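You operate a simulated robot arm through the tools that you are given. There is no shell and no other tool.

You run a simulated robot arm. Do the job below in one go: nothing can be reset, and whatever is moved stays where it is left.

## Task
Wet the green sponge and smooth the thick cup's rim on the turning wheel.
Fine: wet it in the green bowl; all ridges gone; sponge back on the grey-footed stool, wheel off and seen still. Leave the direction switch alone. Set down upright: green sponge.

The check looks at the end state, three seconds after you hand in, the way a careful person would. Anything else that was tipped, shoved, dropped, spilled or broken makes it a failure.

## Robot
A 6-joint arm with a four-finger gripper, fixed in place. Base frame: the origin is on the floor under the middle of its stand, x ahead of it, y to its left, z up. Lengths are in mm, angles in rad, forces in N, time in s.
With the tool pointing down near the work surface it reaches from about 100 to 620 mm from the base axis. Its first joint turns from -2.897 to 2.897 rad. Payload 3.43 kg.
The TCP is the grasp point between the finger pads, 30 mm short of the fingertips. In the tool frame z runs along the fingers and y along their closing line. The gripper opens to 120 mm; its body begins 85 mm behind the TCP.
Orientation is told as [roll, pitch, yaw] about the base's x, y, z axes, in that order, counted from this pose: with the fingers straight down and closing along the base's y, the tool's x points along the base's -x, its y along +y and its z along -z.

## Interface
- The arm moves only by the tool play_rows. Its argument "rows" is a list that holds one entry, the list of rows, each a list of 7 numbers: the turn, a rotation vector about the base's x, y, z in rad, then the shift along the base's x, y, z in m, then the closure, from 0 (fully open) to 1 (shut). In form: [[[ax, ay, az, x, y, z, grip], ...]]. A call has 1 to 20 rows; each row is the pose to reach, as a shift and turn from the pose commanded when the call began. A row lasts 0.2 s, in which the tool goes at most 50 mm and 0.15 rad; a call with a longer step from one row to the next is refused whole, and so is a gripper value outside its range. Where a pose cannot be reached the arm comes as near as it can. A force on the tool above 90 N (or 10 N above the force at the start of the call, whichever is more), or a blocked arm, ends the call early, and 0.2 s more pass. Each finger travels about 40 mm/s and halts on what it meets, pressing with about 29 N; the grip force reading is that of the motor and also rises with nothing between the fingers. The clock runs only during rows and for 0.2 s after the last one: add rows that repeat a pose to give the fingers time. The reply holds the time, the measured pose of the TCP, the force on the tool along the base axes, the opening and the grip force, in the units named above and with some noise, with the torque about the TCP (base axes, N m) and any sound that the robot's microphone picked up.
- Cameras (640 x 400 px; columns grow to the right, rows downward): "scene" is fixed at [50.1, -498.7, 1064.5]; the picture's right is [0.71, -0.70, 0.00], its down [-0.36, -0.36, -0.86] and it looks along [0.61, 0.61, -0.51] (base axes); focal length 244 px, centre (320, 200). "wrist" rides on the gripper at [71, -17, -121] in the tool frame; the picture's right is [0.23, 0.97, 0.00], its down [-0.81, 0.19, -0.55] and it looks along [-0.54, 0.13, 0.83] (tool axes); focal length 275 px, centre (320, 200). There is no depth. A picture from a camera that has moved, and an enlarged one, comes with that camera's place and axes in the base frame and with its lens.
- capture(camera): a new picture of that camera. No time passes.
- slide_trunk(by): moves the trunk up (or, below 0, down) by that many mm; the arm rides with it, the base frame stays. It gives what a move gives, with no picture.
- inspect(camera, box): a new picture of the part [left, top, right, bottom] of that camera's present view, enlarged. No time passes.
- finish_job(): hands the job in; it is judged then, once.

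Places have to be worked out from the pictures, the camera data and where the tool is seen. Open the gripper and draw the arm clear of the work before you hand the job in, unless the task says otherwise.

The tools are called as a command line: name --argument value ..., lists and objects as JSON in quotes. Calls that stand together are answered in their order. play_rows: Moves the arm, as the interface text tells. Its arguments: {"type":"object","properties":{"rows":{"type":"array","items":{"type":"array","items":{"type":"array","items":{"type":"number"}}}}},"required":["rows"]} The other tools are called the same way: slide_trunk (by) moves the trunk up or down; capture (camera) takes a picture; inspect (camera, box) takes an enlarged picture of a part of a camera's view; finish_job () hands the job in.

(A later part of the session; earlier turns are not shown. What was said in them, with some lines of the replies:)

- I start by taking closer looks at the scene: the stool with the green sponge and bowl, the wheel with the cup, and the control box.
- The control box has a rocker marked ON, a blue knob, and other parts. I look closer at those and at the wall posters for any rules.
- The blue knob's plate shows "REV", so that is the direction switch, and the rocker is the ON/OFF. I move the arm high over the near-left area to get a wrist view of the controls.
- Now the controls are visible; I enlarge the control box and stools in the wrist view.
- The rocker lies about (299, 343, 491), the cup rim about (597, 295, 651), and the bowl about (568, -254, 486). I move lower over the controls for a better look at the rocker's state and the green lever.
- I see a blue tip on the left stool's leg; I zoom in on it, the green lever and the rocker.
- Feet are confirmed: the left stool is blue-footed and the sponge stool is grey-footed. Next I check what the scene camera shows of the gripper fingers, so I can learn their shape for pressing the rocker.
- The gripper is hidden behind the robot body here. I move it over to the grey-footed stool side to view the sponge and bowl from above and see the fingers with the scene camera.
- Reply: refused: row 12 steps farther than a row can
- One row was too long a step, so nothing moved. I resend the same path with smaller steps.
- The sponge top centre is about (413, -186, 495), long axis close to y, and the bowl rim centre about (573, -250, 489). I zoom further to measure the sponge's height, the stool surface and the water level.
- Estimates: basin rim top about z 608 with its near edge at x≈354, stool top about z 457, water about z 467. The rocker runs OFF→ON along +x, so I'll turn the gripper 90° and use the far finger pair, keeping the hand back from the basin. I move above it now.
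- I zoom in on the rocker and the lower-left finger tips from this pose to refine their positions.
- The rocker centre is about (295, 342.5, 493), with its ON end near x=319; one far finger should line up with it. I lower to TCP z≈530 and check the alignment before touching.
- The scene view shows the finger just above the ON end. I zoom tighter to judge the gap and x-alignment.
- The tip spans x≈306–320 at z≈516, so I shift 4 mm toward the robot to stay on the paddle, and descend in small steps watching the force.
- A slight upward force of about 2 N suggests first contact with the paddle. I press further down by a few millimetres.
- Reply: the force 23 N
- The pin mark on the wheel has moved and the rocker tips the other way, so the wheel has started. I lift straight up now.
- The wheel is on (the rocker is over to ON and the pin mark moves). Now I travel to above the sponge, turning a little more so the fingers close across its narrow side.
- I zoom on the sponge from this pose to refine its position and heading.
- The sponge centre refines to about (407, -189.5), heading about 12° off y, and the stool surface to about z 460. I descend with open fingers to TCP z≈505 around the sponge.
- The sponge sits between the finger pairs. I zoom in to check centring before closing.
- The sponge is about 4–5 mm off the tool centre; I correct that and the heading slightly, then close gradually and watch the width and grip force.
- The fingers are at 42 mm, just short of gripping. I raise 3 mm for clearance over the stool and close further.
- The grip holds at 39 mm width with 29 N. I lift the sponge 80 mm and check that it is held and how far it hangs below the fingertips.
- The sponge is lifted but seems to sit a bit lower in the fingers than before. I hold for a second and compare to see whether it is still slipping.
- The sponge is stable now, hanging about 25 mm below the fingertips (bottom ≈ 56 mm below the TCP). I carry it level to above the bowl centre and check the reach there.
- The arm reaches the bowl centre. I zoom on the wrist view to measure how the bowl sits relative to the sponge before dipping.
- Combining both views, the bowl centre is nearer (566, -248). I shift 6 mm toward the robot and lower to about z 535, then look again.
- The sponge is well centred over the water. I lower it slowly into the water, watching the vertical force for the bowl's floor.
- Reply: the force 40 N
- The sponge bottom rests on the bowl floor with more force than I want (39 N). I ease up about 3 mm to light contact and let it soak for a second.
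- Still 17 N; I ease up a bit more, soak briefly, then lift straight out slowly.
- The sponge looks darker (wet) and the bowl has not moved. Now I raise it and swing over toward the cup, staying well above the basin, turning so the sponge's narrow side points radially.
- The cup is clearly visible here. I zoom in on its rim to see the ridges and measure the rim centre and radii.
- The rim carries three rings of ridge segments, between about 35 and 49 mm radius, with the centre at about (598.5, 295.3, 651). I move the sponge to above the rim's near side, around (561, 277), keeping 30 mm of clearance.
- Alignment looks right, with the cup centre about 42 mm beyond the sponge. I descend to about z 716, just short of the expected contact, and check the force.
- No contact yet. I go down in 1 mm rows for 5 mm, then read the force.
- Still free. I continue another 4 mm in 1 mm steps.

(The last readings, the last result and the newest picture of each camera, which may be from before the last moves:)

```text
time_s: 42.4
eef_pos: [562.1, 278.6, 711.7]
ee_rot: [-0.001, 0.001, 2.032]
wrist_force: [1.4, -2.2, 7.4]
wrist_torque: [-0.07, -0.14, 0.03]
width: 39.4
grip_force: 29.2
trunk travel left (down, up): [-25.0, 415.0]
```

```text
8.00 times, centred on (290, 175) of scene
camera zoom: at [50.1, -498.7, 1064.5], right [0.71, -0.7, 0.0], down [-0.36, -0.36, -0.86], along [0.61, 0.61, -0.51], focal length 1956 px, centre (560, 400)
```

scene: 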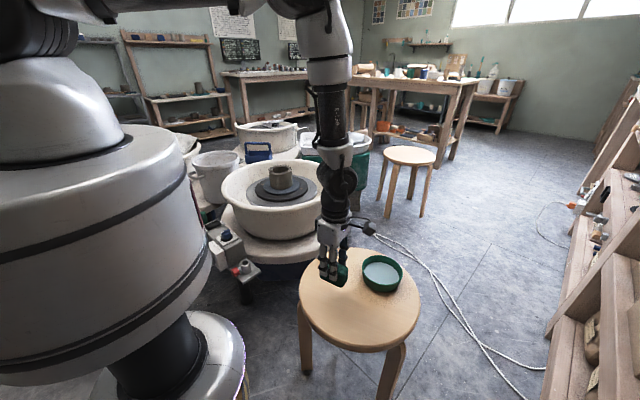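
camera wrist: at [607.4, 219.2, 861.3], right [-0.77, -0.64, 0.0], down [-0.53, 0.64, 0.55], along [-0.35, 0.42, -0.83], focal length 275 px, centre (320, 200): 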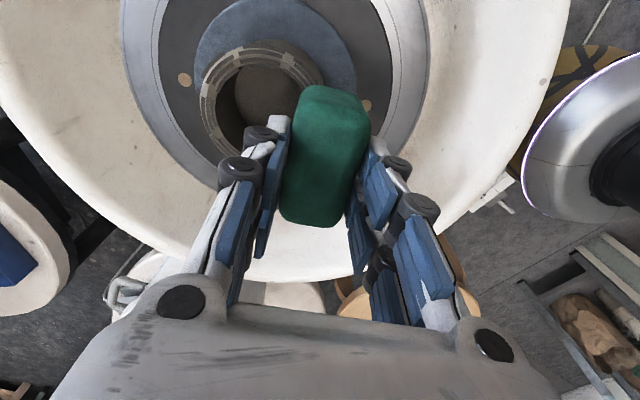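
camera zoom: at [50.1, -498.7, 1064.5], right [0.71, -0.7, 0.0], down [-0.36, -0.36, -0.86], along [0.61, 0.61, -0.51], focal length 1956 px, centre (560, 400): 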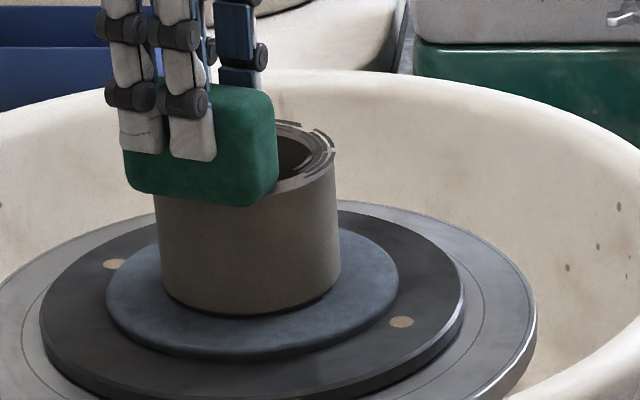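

Contact: about 7 N down force with a little drag. I hold here for two seconds while the wheel turns, then look at the rim.

play_rows --rows '[[[0, 0, 0, 0, 0, 0, 0.8], [0, 0, 0, 0, 0, 0, 0.8], [0, 0, 0, 0, 0, 0, 0.8], [0, 0, 0, 0, 0, 0, 0.8], [0, 0, 0, 0, 0, 0, 0.8], [0, 0, 0, 0, 0, 0, 0.8], [0, 0, 0, 0, 0, 0, 0.8], [0, 0, 0, 0, 0, 0, 0.8], [0, 0, 0, 0, 0, 0, 0.8], [0, 0, 0, 0, 0, 0, 0.8]]]'

inspect --camera "scene" --box '[265, 150, 315, 200]'

inspect --camera "wrist" --box '[180, 30, 400, 240]'

```text
time_s: 44.6
eef_pos: [560.5, 279.3, 711.9]
ee_rot: [-0.001, 0.0, 2.031]
wrist_force: [1.9, -5.1, 12.3]
wrist_torque: [-0.14, -0.14, 0.06]
width: 39.0
grip_force: 28.7
trunk travel left (down, up): [-25.0, 415.0]
```

```text
8.00 times, centred on (290, 175) of scene
camera zoom: at [50.1, -498.7, 1064.5], right [0.71, -0.7, 0.0], down [-0.36, -0.36, -0.86], along [0.61, 0.61, -0.51], focal length 1956 px, centre (560, 400)
```

zoom: 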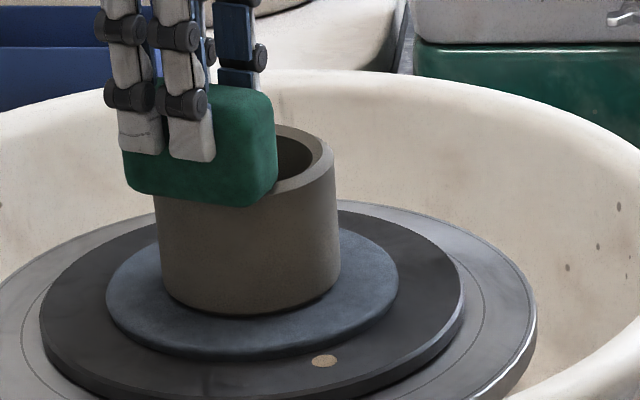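

```text
1.90 times, centred on (290, 135) of wrist
camera zoom: at [607.1, 222.3, 831.5], right [-0.77, -0.64, 0.0], down [-0.53, 0.64, 0.55], along [-0.35, 0.43, -0.83], focal length 524 px, centre (377, 324)
```

zoom: 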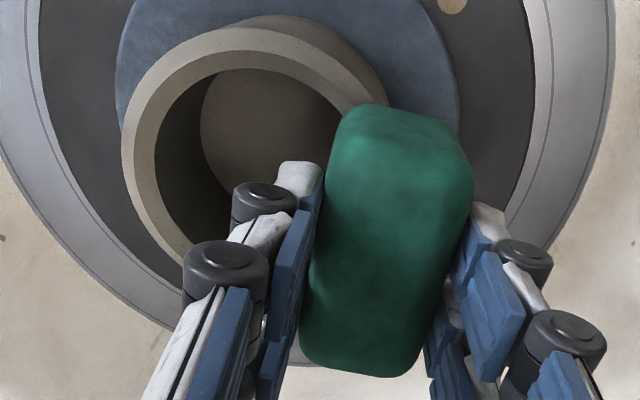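

The rim now looks smooth all around the visible part. I lift straight off before the force builds, then check the whole rim from several wheel angles.

play_rows --rows '[[[0, 0, 0, 0, 0, 0.002, 0.8], [0, 0, 0, 0, 0, 0.008, 0.8], [0, 0, 0, 0, 0, 0.02, 0.8], [0, 0, 0, 0, 0, 0.045, 0.8], [0, 0, 0, -0.01, -0.015, 0.07, 0.8], [0, 0, 0, -0.025, -0.035, 0.08, 0.8], [0, 0, 0, -0.04, -0.058, 0.08, 0.8], [0, 0, 0, -0.04, -0.058, 0.08, 0.8]]]'

inspect --camera "wrist" --box '[130, 30, 310, 180]'

inspect --camera "scene" --box '[265, 150, 315, 200]'

```text
time_s: 46.4
eef_pos: [520.5, 220.9, 791.1]
ee_rot: [0.001, 0.0, 2.032]
wrist_force: [0.4, -0.1, 0.8]
wrist_torque: [0.02, -0.02, -0.02]
width: 38.8
grip_force: 29.0
trunk travel left (down, up): [-25.0, 415.0]
```

```text
2.67 times, centred on (220, 105) of wrist
camera zoom: at [566.4, 164.7, 911.5], right [-0.77, -0.64, 0.0], down [-0.53, 0.64, 0.55], along [-0.35, 0.43, -0.83], focal length 734 px, centre (587, 453)
```

zoom: 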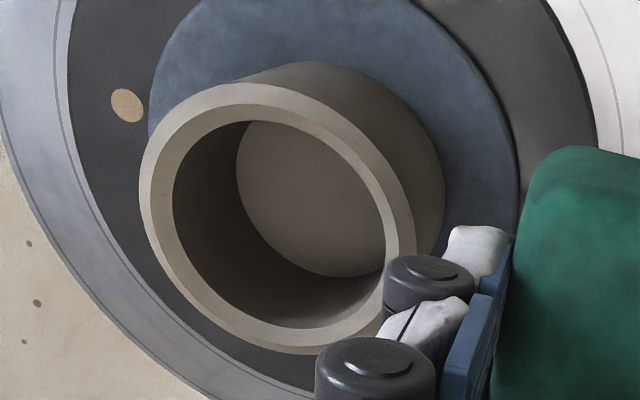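

```text
8.00 times, centred on (290, 175) of scene
camera zoom: at [50.1, -498.7, 1064.5], right [0.71, -0.7, 0.0], down [-0.36, -0.36, -0.86], along [0.61, 0.61, -0.51], focal length 1956 px, centre (560, 400)
```

zoom: 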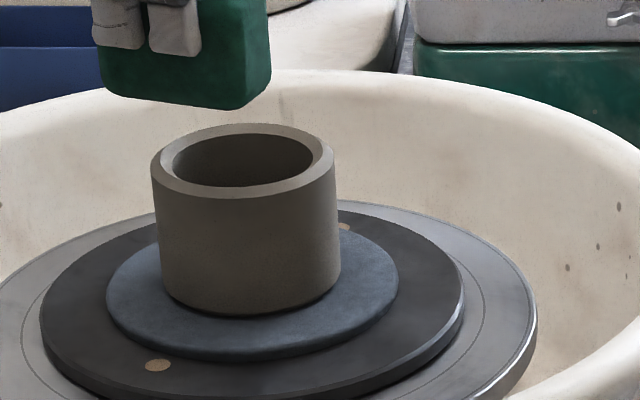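

The rim is clean all around in both views. I carry the sponge back over its old spot on the grey-footed stool.

play_rows --rows '[[[0, 0, -0.01, -0.005, -0.02, 0, 0.8], [0, 0, -0.03, -0.015, -0.055, 0, 0.8], [0, 0, -0.05, -0.025, -0.095, 0, 0.8], [0, 0, -0.07, -0.037, -0.137, 0, 0.8], [0, 0, -0.09, -0.049, -0.18, 0, 0.8], [0, 0, -0.11, -0.061, -0.223, 0, 0.8], [0, 0, -0.13, -0.073, -0.266, -0.005, 0.8], [0, 0, -0.15, -0.085, -0.308, -0.015, 0.8], [0, 0, -0.17, -0.096, -0.346, -0.035, 0.8], [0, 0, -0.19, -0.105, -0.378, -0.065, 0.8], [0, 0, -0.21, -0.111, -0.4, -0.1, 0.8], [0, 0, -0.21, -0.1135, -0.409, -0.14, 0.8], [0, 0, -0.21, -0.1135, -0.409, -0.18, 0.8], [0, 0, -0.21, -0.1135, -0.409, -0.2, 0.8], [0, 0, -0.21, -0.1135, -0.409, -0.2, 0.8]]]'

capture --camera "wrist"

inspect --camera "scene" --box '[290, 210, 390, 310]'

inspect --camera "scene" --box '[265, 150, 315, 200]'

```text
time_s: 49.6
eef_pos: [408.8, -191.1, 588.9]
ee_rot: [0.001, 0.001, 1.821]
wrist_force: [-0.1, 0.9, 0.6]
wrist_torque: [-0.04, 0.04, 0.0]
width: 39.2
grip_force: 29.3
trunk travel left (down, up): [-25.0, 415.0]
```

```text
taken
camera wrist: at [441.3, -255.4, 709.1], right [-0.89, -0.46, 0.0], down [-0.39, 0.74, 0.55], along [-0.26, 0.49, -0.83], focal length 275 px, centre (320, 200)
```

wrist: 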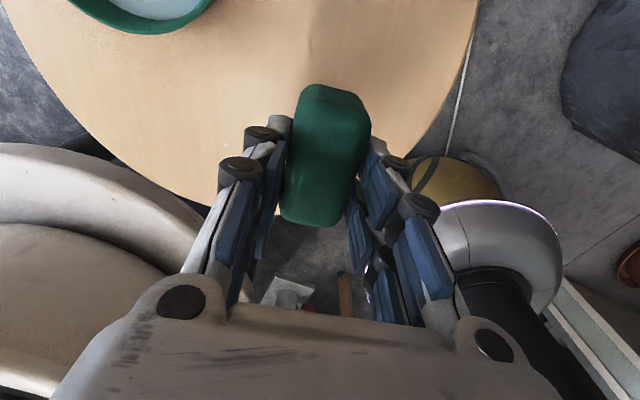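

```text
4.00 times, centred on (340, 260) of scene
camera zoom: at [50.1, -498.7, 1064.5], right [0.71, -0.7, 0.0], down [-0.36, -0.36, -0.86], along [0.61, 0.61, -0.51], focal length 978 px, centre (240, -40)
```

zoom: 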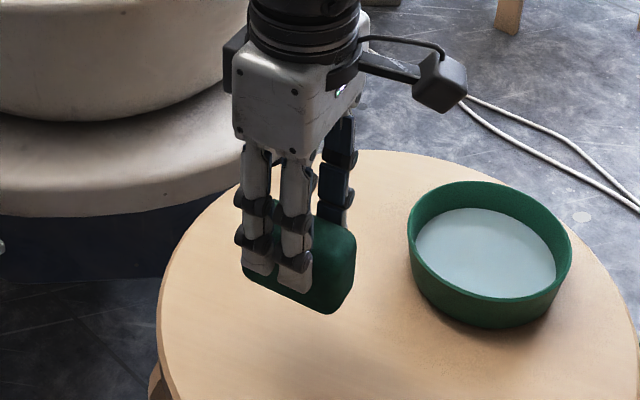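

```text
8.00 times, centred on (290, 175) of scene
camera zoom: at [50.1, -498.7, 1064.5], right [0.71, -0.7, 0.0], down [-0.36, -0.36, -0.86], along [0.61, 0.61, -0.51], focal length 1956 px, centre (560, 400)
```

zoom: 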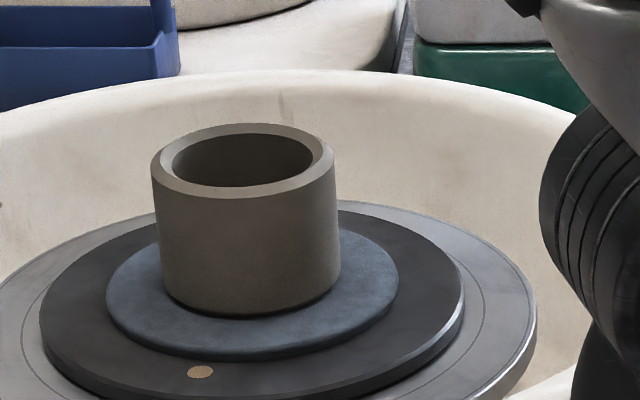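

The rim is smooth at this wheel angle too. I lower the sponge to about z 530, then creep down to the stool.

play_rows --rows '[[[0, 0, 0, 0, 0.002, -0.02, 0.8], [0, 0, 0, 0, 0.002, -0.04, 0.8], [0, 0, 0, 0, 0.002, -0.053, 0.8], [0, 0, 0, 0, 0.002, -0.06, 0.8], [0, 0, 0, 0, 0.002, -0.062, 0.8], [0, 0, 0, 0, 0.002, -0.062, 0.8]]]'

inspect --camera "scene" --box '[300, 240, 370, 310]'

```text
time_s: 51.0
eef_pos: [406.7, -188.0, 528.0]
ee_rot: [-0.001, 0.001, 1.823]
wrist_force: [0.5, 0.0, 0.4]
wrist_torque: [0.02, 0.01, -0.01]
width: 39.2
grip_force: 28.3
trunk travel left (down, up): [-25.0, 415.0]
```

```text
5.71 times, centred on (335, 275) of scene
camera zoom: at [50.1, -498.7, 1064.5], right [0.71, -0.7, 0.0], down [-0.36, -0.36, -0.86], along [0.61, 0.61, -0.51], focal length 1397 px, centre (234, -229)
```

zoom: 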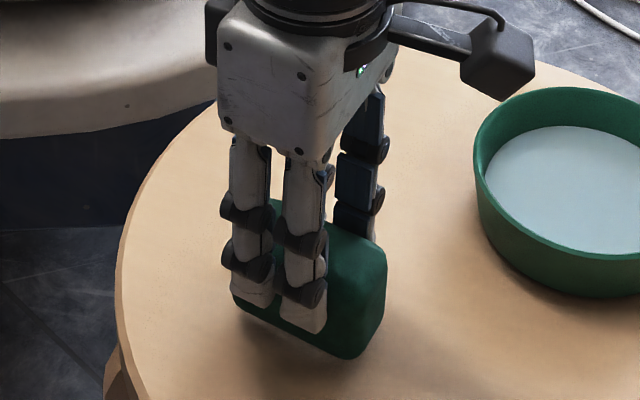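

The sponge is still a bit above the stool. I creep down in small steps and stop to read the force.

play_rows --rows '[[[0, 0, 0, 0, 0, -0.002, 0.8], [0, 0, 0, 0, 0, -0.004, 0.8], [0, 0, 0, 0, 0, -0.006, 0.8], [0, 0, 0, 0, 0, -0.006, 0.8]]]'

inspect --camera "scene" --box '[300, 240, 370, 310]'

```text
time_s: 52.0
eef_pos: [407.3, -187.0, 521.3]
ee_rot: [-0.001, -0.001, 1.822]
wrist_force: [-0.3, 1.1, 0.0]
wrist_torque: [0.01, -0.01, -0.01]
width: 39.1
grip_force: 29.5
trunk travel left (down, up): [-25.0, 415.0]
```

```text
5.71 times, centred on (335, 275) of scene
camera zoom: at [50.1, -498.7, 1064.5], right [0.71, -0.7, 0.0], down [-0.36, -0.36, -0.86], along [0.61, 0.61, -0.51], focal length 1397 px, centre (234, -229)
```

zoom: 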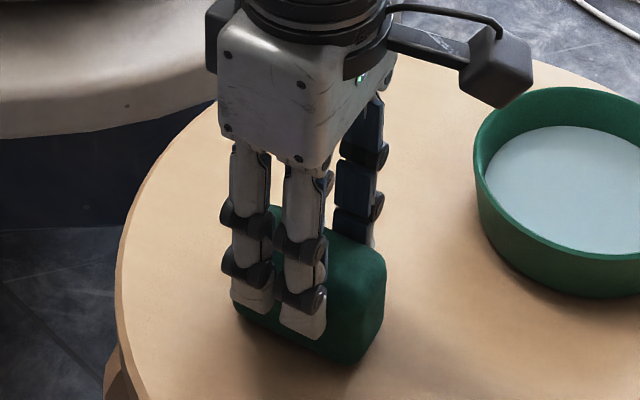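

No contact yet at z≈521. I continue down 1 mm per row.

play_rows --rows '[[[0, 0, 0, 0, 0, -0.001, 0.8], [0, 0, 0, 0, 0, -0.002, 0.8], [0, 0, 0, 0, 0, -0.003, 0.8], [0, 0, 0, 0, 0, -0.003, 0.8]]]'

```text
time_s: 53.0
eef_pos: [409.6, -187.7, 521.0]
ee_rot: [-0.002, 0.001, 1.823]
wrist_force: [-1.7, 1.6, 23.3]
wrist_torque: [0.37, 0.28, 0.02]
width: 39.0
grip_force: 29.1
trunk travel left (down, up): [-25.0, 415.0]
```

Contact: the sponge is on the stool with 23 N. I ease up about 2 mm to light contact before releasing.

play_rows --rows '[[[0, 0, 0, 0, 0, 0.001, 0.8], [0, 0, 0, 0, 0, 0.002, 0.8], [0, 0, 0, 0, 0, 0.002, 0.8]]]'

inspect --camera "scene" --box '[300, 240, 370, 310]'

```text
time_s: 53.8
eef_pos: [407.2, -186.8, 521.5]
ee_rot: [0.0, 0.0, 1.822]
wrist_force: [0.3, -0.7, -0.2]
wrist_torque: [0.01, 0.01, -0.02]
width: 39.2
grip_force: 29.2
trunk travel left (down, up): [-25.0, 415.0]
```

```text
5.71 times, centred on (335, 275) of scene
camera zoom: at [50.1, -498.7, 1064.5], right [0.71, -0.7, 0.0], down [-0.36, -0.36, -0.86], along [0.61, 0.61, -0.51], focal length 1397 px, centre (234, -229)
```

zoom: 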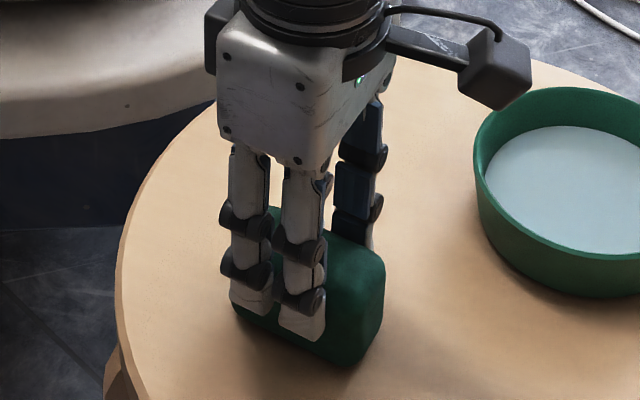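

Contact force is now about zero, so I lower 1 mm and open the fingers gradually.

play_rows --rows '[[[0, 0, 0, 0, 0, -0.001, 0.8], [0, 0, 0, 0, 0, -0.001, 0.7], [0, 0, 0, 0, 0, -0.001, 0.66], [0, 0, 0, 0, 0, -0.001, 0.62], [0, 0, 0, 0, 0, -0.001, 0.56], [0, 0, 0, 0, 0, -0.001, 0.45], [0, 0, 0, 0, 0, -0.001, 0.3], [0, 0, 0, 0, 0, -0.001, 0.1], [0, 0, 0, 0, 0, -0.001, 0.0], [0, 0, 0, 0, 0, -0.001, 0.0], [0, 0, 0, 0, 0, -0.001, 0.0]]]'

capture --camera "wrist"

inspect --camera "scene" --box '[300, 240, 370, 310]'

```text
time_s: 56.2
eef_pos: [407.6, -185.8, 520.4]
ee_rot: [0.0, 0.001, 1.822]
wrist_force: [-0.6, -0.2, -0.4]
wrist_torque: [0.0, -0.02, 0.02]
width: 119.8
grip_force: 0.0
trunk travel left (down, up): [-25.0, 415.0]
```

```text
taken
camera wrist: at [442.0, -251.1, 641.0], right [-0.89, -0.46, 0.0], down [-0.39, 0.74, 0.55], along [-0.26, 0.49, -0.83], focal length 275 px, centre (320, 200)
```

wrist: 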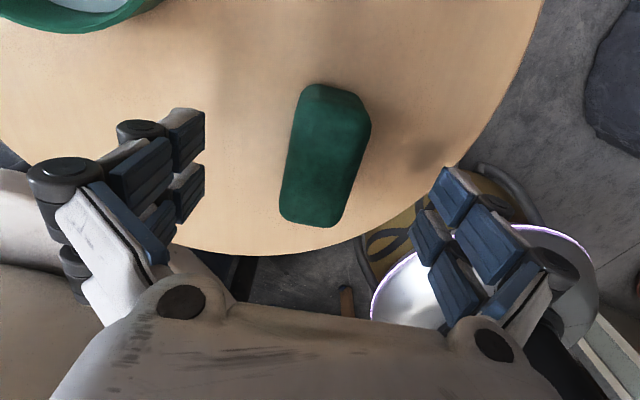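

```text
5.71 times, centred on (335, 275) of scene
camera zoom: at [50.1, -498.7, 1064.5], right [0.71, -0.7, 0.0], down [-0.36, -0.36, -0.86], along [0.61, 0.61, -0.51], focal length 1397 px, centre (234, -229)
```

zoom: 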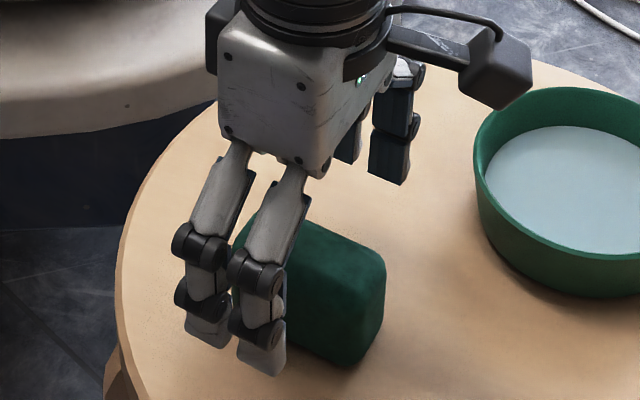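

The sponge stands upright on the stool, released. I lift straight up and travel to the rocker, this time lining the far fingers up with its OFF end (x≈277).

play_rows --rows '[[[0, 0, 0, 0, 0, 0.03, 0], [0, 0, 0, 0, 0, 0.07, 0], [0, 0, 0, 0, 0, 0.115, 0], [0, 0, -0.02, -0.003, 0.02, 0.155, 0], [0, 0, -0.04, -0.008, 0.05, 0.19, 0], [0, 0, -0.06, -0.016, 0.088, 0.215, 0], [0, 0, -0.08, -0.028, 0.13, 0.225, 0], [0, 0, -0.1, -0.042, 0.173, 0.225, 0], [0, 0, -0.12, -0.057, 0.216, 0.225, 0], [0, 0, -0.14, -0.072, 0.259, 0.225, 0], [0, 0, -0.16, -0.088, 0.301, 0.225, 0], [0, 0, -0.18, -0.105, 0.343, 0.225, 0], [0, 0, -0.2, -0.123, 0.384, 0.22, 0], [0, 0, -0.22, -0.142, 0.424, 0.21, 0], [0, 0, -0.24, -0.16, 0.461, 0.195, 0], [0, 0, -0.251, -0.177, 0.49, 0.175, 0], [0, 0, -0.251, -0.19, 0.508, 0.15, 0], [0, 0, -0.251, -0.1965, 0.513, 0.115, 0], [0, 0, -0.251, -0.1965, 0.513, 0.115, 0]]]'

capture --camera "wrist"

capture --camera "scene"

```text
time_s: 60.2
eef_pos: [212.9, 327.0, 636.4]
ee_rot: [-0.001, 0.001, 1.57]
wrist_force: [-0.1, 0.4, 0.6]
wrist_torque: [-0.01, 0.02, -0.02]
width: 120.3
grip_force: 0.0
trunk travel left (down, up): [-25.0, 415.0]
```

```text
taken
camera wrist: at [229.3, 256.0, 756.4], right [-0.97, -0.23, 0.0], down [-0.19, 0.81, 0.55], along [-0.13, 0.54, -0.83], focal length 275 px, centre (320, 200)
```

wrist: 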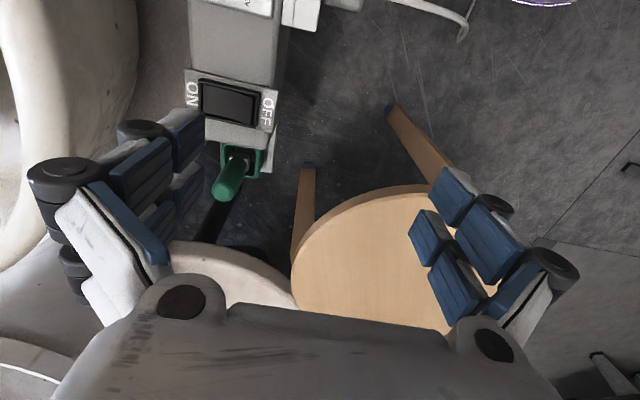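

```text
taken
```

scene: 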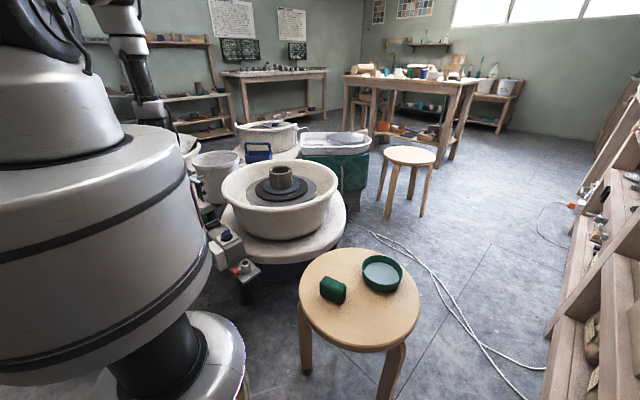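

The sponge is back upright on the stool and the hand is above the OFF side. I descend to about z 530 and check alignment.

play_rows --rows '[[[0, 0, 0, -0.002, 0.001, -0.035, 0], [0, 0, 0, -0.002, 0.001, -0.07, 0], [0, 0, 0, -0.002, 0.001, -0.095, 0], [0, 0, 0, -0.002, 0.001, -0.106, 0], [0, 0, 0, -0.002, 0.001, -0.106, 0]]]'

inspect --camera "wrist" --box '[120, 90, 320, 230]'

inspect --camera "scene" --box '[200, 190, 260, 250]'

```text
time_s: 61.4
eef_pos: [210.9, 330.7, 530.7]
ee_rot: [0.0, 0.0, 1.57]
wrist_force: [0.8, -0.1, 0.7]
wrist_torque: [0.02, 0.0, 0.03]
width: 120.3
grip_force: 0.1
trunk travel left (down, up): [-25.0, 415.0]
```

```text
2.86 times, centred on (220, 160) of wrist
camera zoom: at [226.9, 258.0, 650.8], right [-0.97, -0.23, 0.0], down [-0.19, 0.81, 0.55], along [-0.13, 0.54, -0.83], focal length 786 px, centre (606, 314)
```

zoom: 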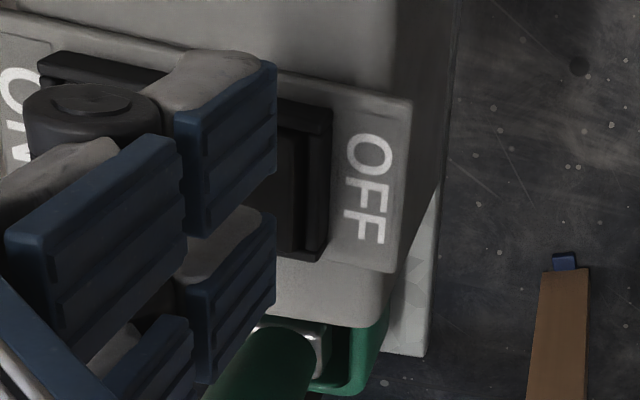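

```text
6.67 times, centred on (230, 220) of scene
camera zoom: at [50.1, -498.7, 1064.5], right [0.71, -0.7, 0.0], down [-0.36, -0.36, -0.86], along [0.61, 0.61, -0.51], focal length 1630 px, centre (920, 67)
```

zoom: 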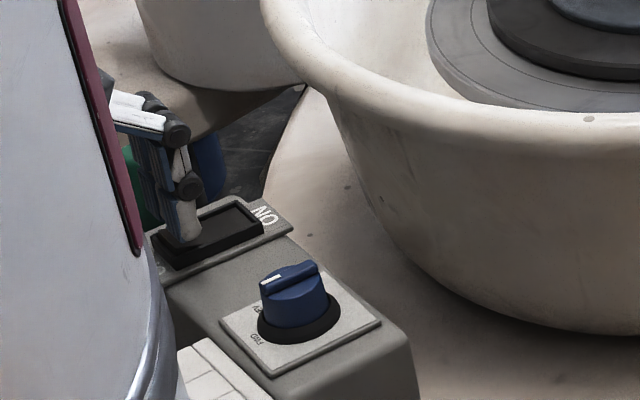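

The tip spans about x 273–287 over the OFF half; I shift 3 mm toward the robot and lower to just above contact, then press.

play_rows --rows '[[[0, 0, 0, -0.003, -0.002, -0.005, 0], [0, 0, 0, -0.003, -0.002, -0.01, 0], [0, 0, 0, -0.003, -0.002, -0.014, 0], [0, 0, 0, -0.003, -0.002, -0.018, 0], [0, 0, 0, -0.003, -0.002, -0.018, 0]]]'

inspect --camera "scene" --box '[200, 190, 260, 250]'

```text
time_s: 62.6
eef_pos: [206.7, 326.3, 511.9]
ee_rot: [0.002, 0.0, 1.57]
wrist_force: [-0.2, -0.5, 0.6]
wrist_torque: [0.02, 0.0, 0.01]
width: 120.2
grip_force: 0.0
trunk travel left (down, up): [-25.0, 415.0]
```

```text
6.67 times, centred on (230, 220) of scene
camera zoom: at [50.1, -498.7, 1064.5], right [0.71, -0.7, 0.0], down [-0.36, -0.36, -0.86], along [0.61, 0.61, -0.51], focal length 1630 px, centre (920, 67)
```

zoom: 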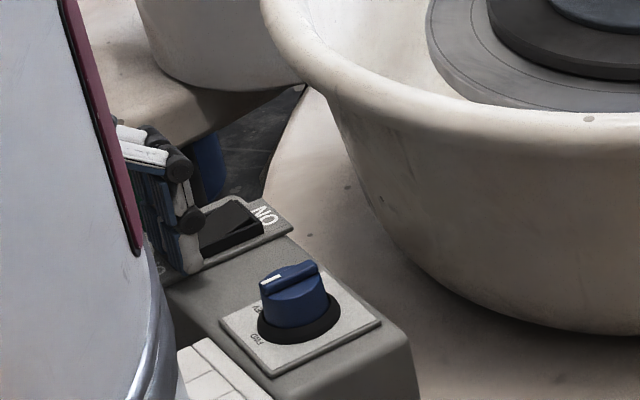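

No contact yet. I press down in 2 mm steps to about z 506 while watching the force.

play_rows --rows '[[[0, 0, 0, 0, 0, -0.002, 0], [0, 0, 0, 0, 0, -0.004, 0], [0, 0, 0, 0, 0, -0.005, 0], [0, 0, 0, 0, 0, -0.005, 0]]]'

inspect --camera "scene" --box '[200, 190, 260, 250]'

inspect --camera "wrist" --box '[120, 90, 320, 230]'

```text
time_s: 63.6
eef_pos: [206.5, 324.5, 508.0]
ee_rot: [-0.003, -0.002, 1.572]
wrist_force: [5.1, -1.0, 17.2]
wrist_torque: [0.22, -1.19, -0.19]
width: 120.2
grip_force: 0.0
trunk travel left (down, up): [-25.0, 415.0]
```

```text
6.67 times, centred on (230, 220) of scene
camera zoom: at [50.1, -498.7, 1064.5], right [0.71, -0.7, 0.0], down [-0.36, -0.36, -0.86], along [0.61, 0.61, -0.51], focal length 1630 px, centre (920, 67)
```

zoom: 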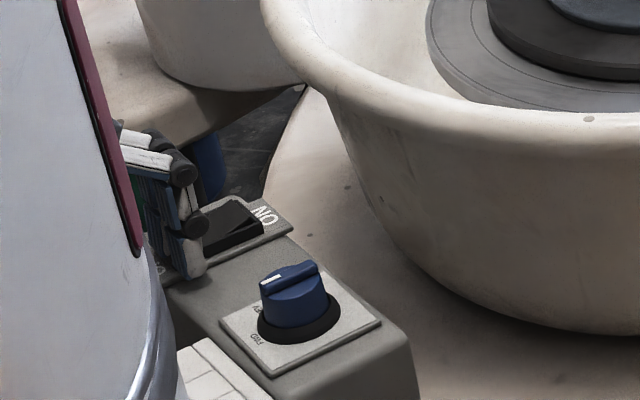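

```text
2.86 times, centred on (220, 160) of wrist
camera zoom: at [223.5, 253.9, 628.3], right [-0.97, -0.23, 0.0], down [-0.19, 0.81, 0.56], along [-0.13, 0.54, -0.83], focal length 786 px, centre (606, 314)
```

zoom: 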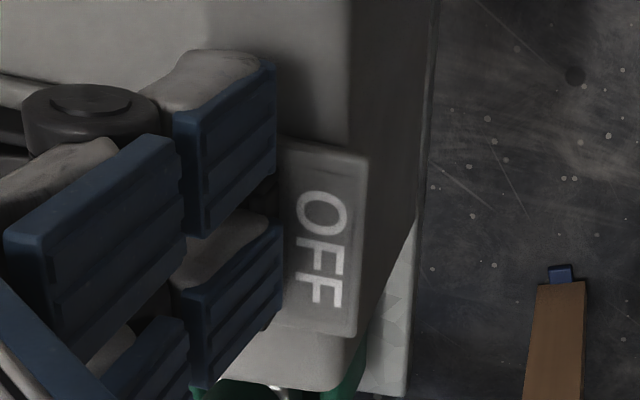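

There is contact at 17 N, but the tip may be on the frame's edge rather than the paddle. I lift a little and look at the rocker and whether the wheel still turns.

play_rows --rows '[[[0, 0, 0, 0, 0, 0.005, 0], [0, 0, 0, 0, 0, 0.02, 0], [0, 0, 0, 0, 0, 0.045, 0], [0, 0, 0, 0, 0, 0.09, 0], [0, 0, 0, 0, 0, 0.09, 0]]]'

inspect --camera "scene" --box '[205, 200, 255, 240]'

inspect --camera "scene" --box '[240, 150, 330, 220]'

inspect --camera "wrist" --box '[150, 50, 300, 170]'

```text
time_s: 64.8
eef_pos: [205.4, 321.3, 598.9]
ee_rot: [0.0, -0.001, 1.571]
wrist_force: [-0.1, 0.6, -0.3]
wrist_torque: [0.0, -0.01, 0.03]
width: 119.9
grip_force: 0.0
trunk travel left (down, up): [-25.0, 415.0]
```

```text
10.00 times, centred on (230, 220) of scene
camera zoom: at [50.1, -498.7, 1064.5], right [0.71, -0.7, 0.0], down [-0.36, -0.36, -0.86], along [0.61, 0.61, -0.51], focal length 2445 px, centre (1220, 0)
```

zoom: 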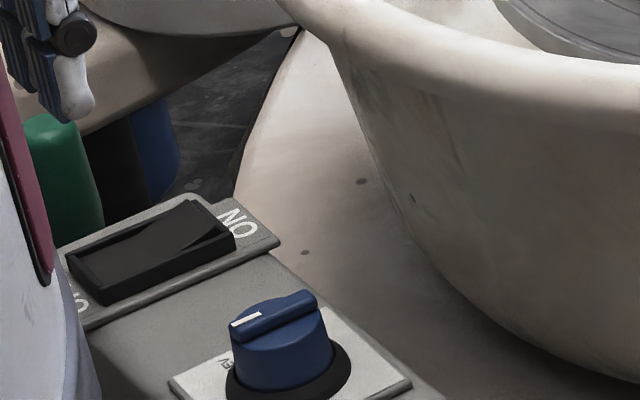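

```text
5.71 times, centred on (285, 185) of scene
camera zoom: at [50.1, -498.7, 1064.5], right [0.71, -0.7, 0.0], down [-0.36, -0.36, -0.86], along [0.61, 0.61, -0.51], focal length 1397 px, centre (520, 286)
```

zoom: 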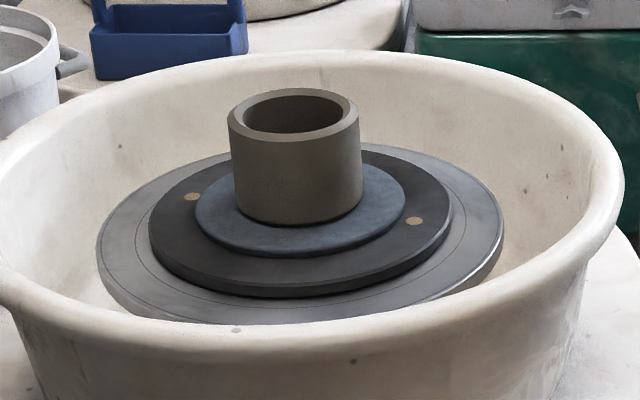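

```text
3.33 times, centred on (225, 110) of wrist
camera zoom: at [222.0, 251.2, 718.6], right [-0.97, -0.23, 0.0], down [-0.19, 0.81, 0.55], along [-0.13, 0.54, -0.83], focal length 918 px, centre (637, 500)
```

zoom: 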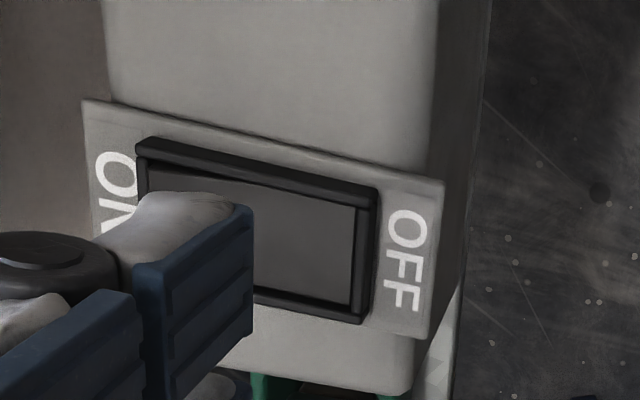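

The rocker is back in its original OFF tilt (ON end raised), with pins now seen at two spots. I raise and draw the arm clear, then compare the pin positions over time to see if the wheel is still.

play_rows --rows '[[[0, 0, 0, 0.01, -0.02, 0.03, 0], [0, 0, 0, 0.03, -0.045, 0.06, 0], [0, 0, 0, 0.05, -0.075, 0.09, 0], [0, 0, 0, 0.07, -0.1, 0.12, 0], [0, 0, 0, 0.09, -0.13, 0.15, 0], [0, 0, 0, 0.11, -0.16, 0.18, 0], [0, 0, 0, 0.13, -0.19, 0.21, 0], [0, 0, 0, 0.13, -0.21, 0.24, 0], [0, 0, 0, 0.13, -0.21, 0.24, 0]]]'

inspect --camera "scene" --box '[240, 150, 330, 220]'

inspect --camera "scene" --box '[205, 200, 255, 240]'

```text
time_s: 66.8
eef_pos: [336.8, 117.9, 836.0]
ee_rot: [-0.001, 0.0, 1.571]
wrist_force: [-0.6, -0.1, 0.1]
wrist_torque: [0.03, -0.01, 0.01]
width: 120.1
grip_force: 0.1
trunk travel left (down, up): [-25.0, 415.0]
```

```text
5.71 times, centred on (285, 185) of scene
camera zoom: at [50.1, -498.7, 1064.5], right [0.71, -0.7, 0.0], down [-0.36, -0.36, -0.86], along [0.61, 0.61, -0.51], focal length 1397 px, centre (520, 286)
```

zoom: 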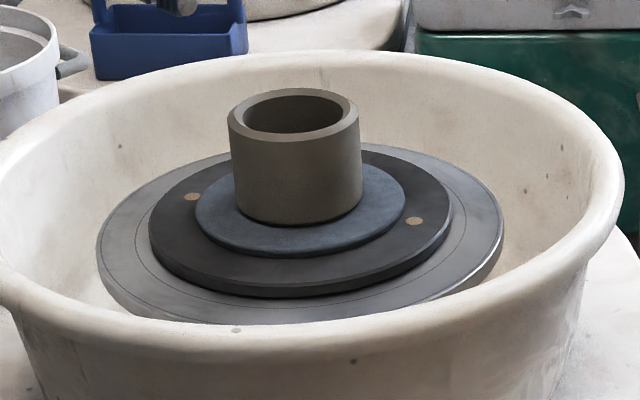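

```text
10.00 times, centred on (230, 220) of scene
camera zoom: at [50.1, -498.7, 1064.5], right [0.71, -0.7, 0.0], down [-0.36, -0.36, -0.86], along [0.61, 0.61, -0.51], focal length 2445 px, centre (1220, 0)
```

zoom: 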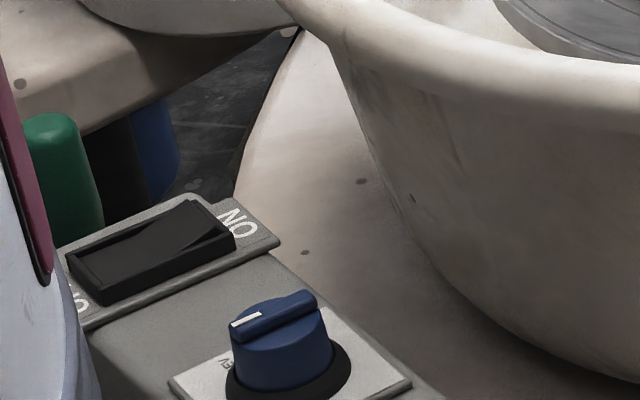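

The pins sit at exactly the same spots two seconds later, so the wheel is still and the direction knob is unchanged. I draw the arm further away and do a last check of the wheel, cup, sponge and bowl.

play_rows --rows '[[[0, 0, 0, 0.01, -0.03, 0.02, 0], [0, 0, 0, 0.02, -0.065, 0.04, 0], [0, 0, 0, 0.03, -0.1, 0.06, 0], [0, 0, 0, 0.03, -0.13, 0.08, 0], [0, 0, 0, 0.03, -0.15, 0.09, 0], [0, 0, 0, 0.03, -0.15, 0.09, 0], [0, 0, 0, 0.03, -0.15, 0.09, 0], [0, 0, 0, 0.03, -0.15, 0.09, 0]]]'

capture --camera "scene"

inspect --camera "scene" --box '[240, 150, 330, 220]'

inspect --camera "scene" --box '[280, 230, 440, 330]'

capture --camera "wrist"

inspect --camera "scene" --box '[270, 160, 300, 190]'

```text
time_s: 68.6
eef_pos: [364.8, -36.5, 926.5]
ee_rot: [0.0, 0.0, 1.571]
wrist_force: [-0.6, 0.3, -0.3]
wrist_torque: [-0.01, 0.01, 0.03]
width: 120.1
grip_force: 0.1
trunk travel left (down, up): [-25.0, 415.0]
```

```text
taken
```

scene: 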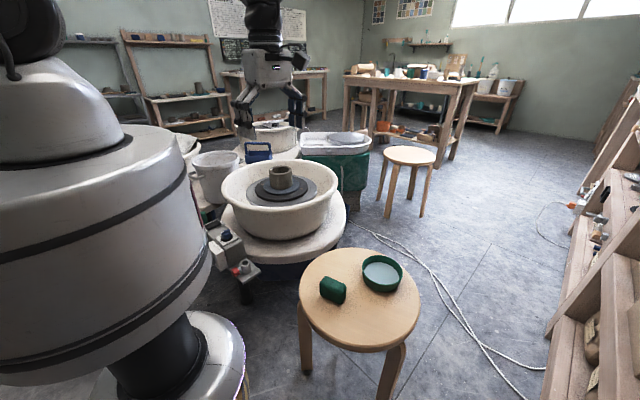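

```text
5.71 times, centred on (285, 185) of scene
camera zoom: at [50.1, -498.7, 1064.5], right [0.71, -0.7, 0.0], down [-0.36, -0.36, -0.86], along [0.61, 0.61, -0.51], focal length 1397 px, centre (520, 286)
```

zoom: 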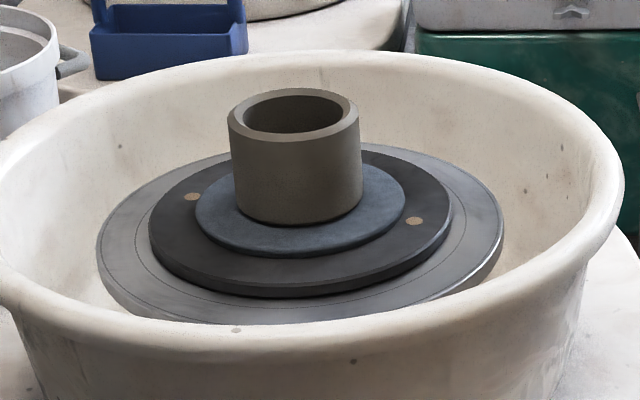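

```text
4.00 times, centred on (360, 280) of scene
camera zoom: at [50.1, -498.7, 1064.5], right [0.71, -0.7, 0.0], down [-0.36, -0.36, -0.86], along [0.61, 0.61, -0.51], focal length 978 px, centre (160, -120)
```

zoom: 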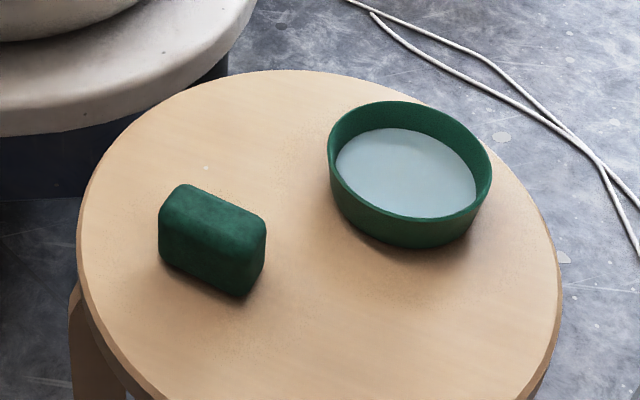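

```text
taken
camera wrist: at [381.0, -106.4, 1045.9], right [-0.97, -0.23, 0.0], down [-0.19, 0.81, 0.55], along [-0.13, 0.54, -0.83], focal length 275 px, centre (320, 200)
```

wrist: 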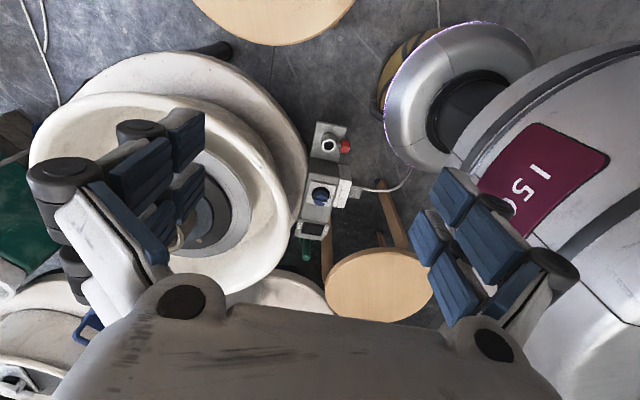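

```text
13.33 times, centred on (285, 175) of scene
camera zoom: at [50.1, -498.7, 1064.5], right [0.71, -0.7, 0.0], down [-0.36, -0.36, -0.86], along [0.61, 0.61, -0.51], focal length 3260 px, centre (787, 533)
```

zoom: 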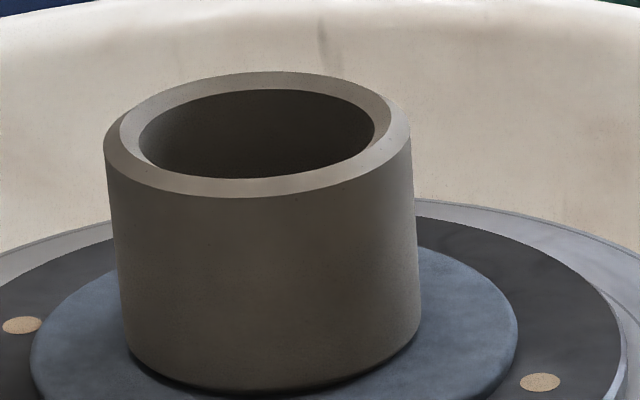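

All checks agree: the rim is smooth all round, the wheel is off and still, and the direction knob is untouched. The sponge stands upright on the grey-footed stool, the bowl has not moved, and the gripper is open and clear. I hand the job in.

finish_job

```text
The job is handed in.
```

I wetted the green sponge in the green bowl, smoothed the thick cup's rim on the turning wheel, and handed the job in. My last pictures before handing in show:

- **Rim:** smooth all the way round, with no ridges visible in either camera view.
- **Sponge:** upright on the grey-footed stool, close to where it started.
- **Wheel:** switched off. Its two marks stayed in the same place in three pictures over about four seconds, so it is still.
- **Direction switch:** not touched, and its pointer is where it was.
- **Everything else:** the bowl has not moved, and I saw nothing tipped or spilled. The gripper is open and the arm is clear of the work.

Two contacts were firmer than I intended. The sponge pressed on the bowl floor at about 39 N before I eased off, and on the stool at about 23 N when I set it down. Nothing moved either time.
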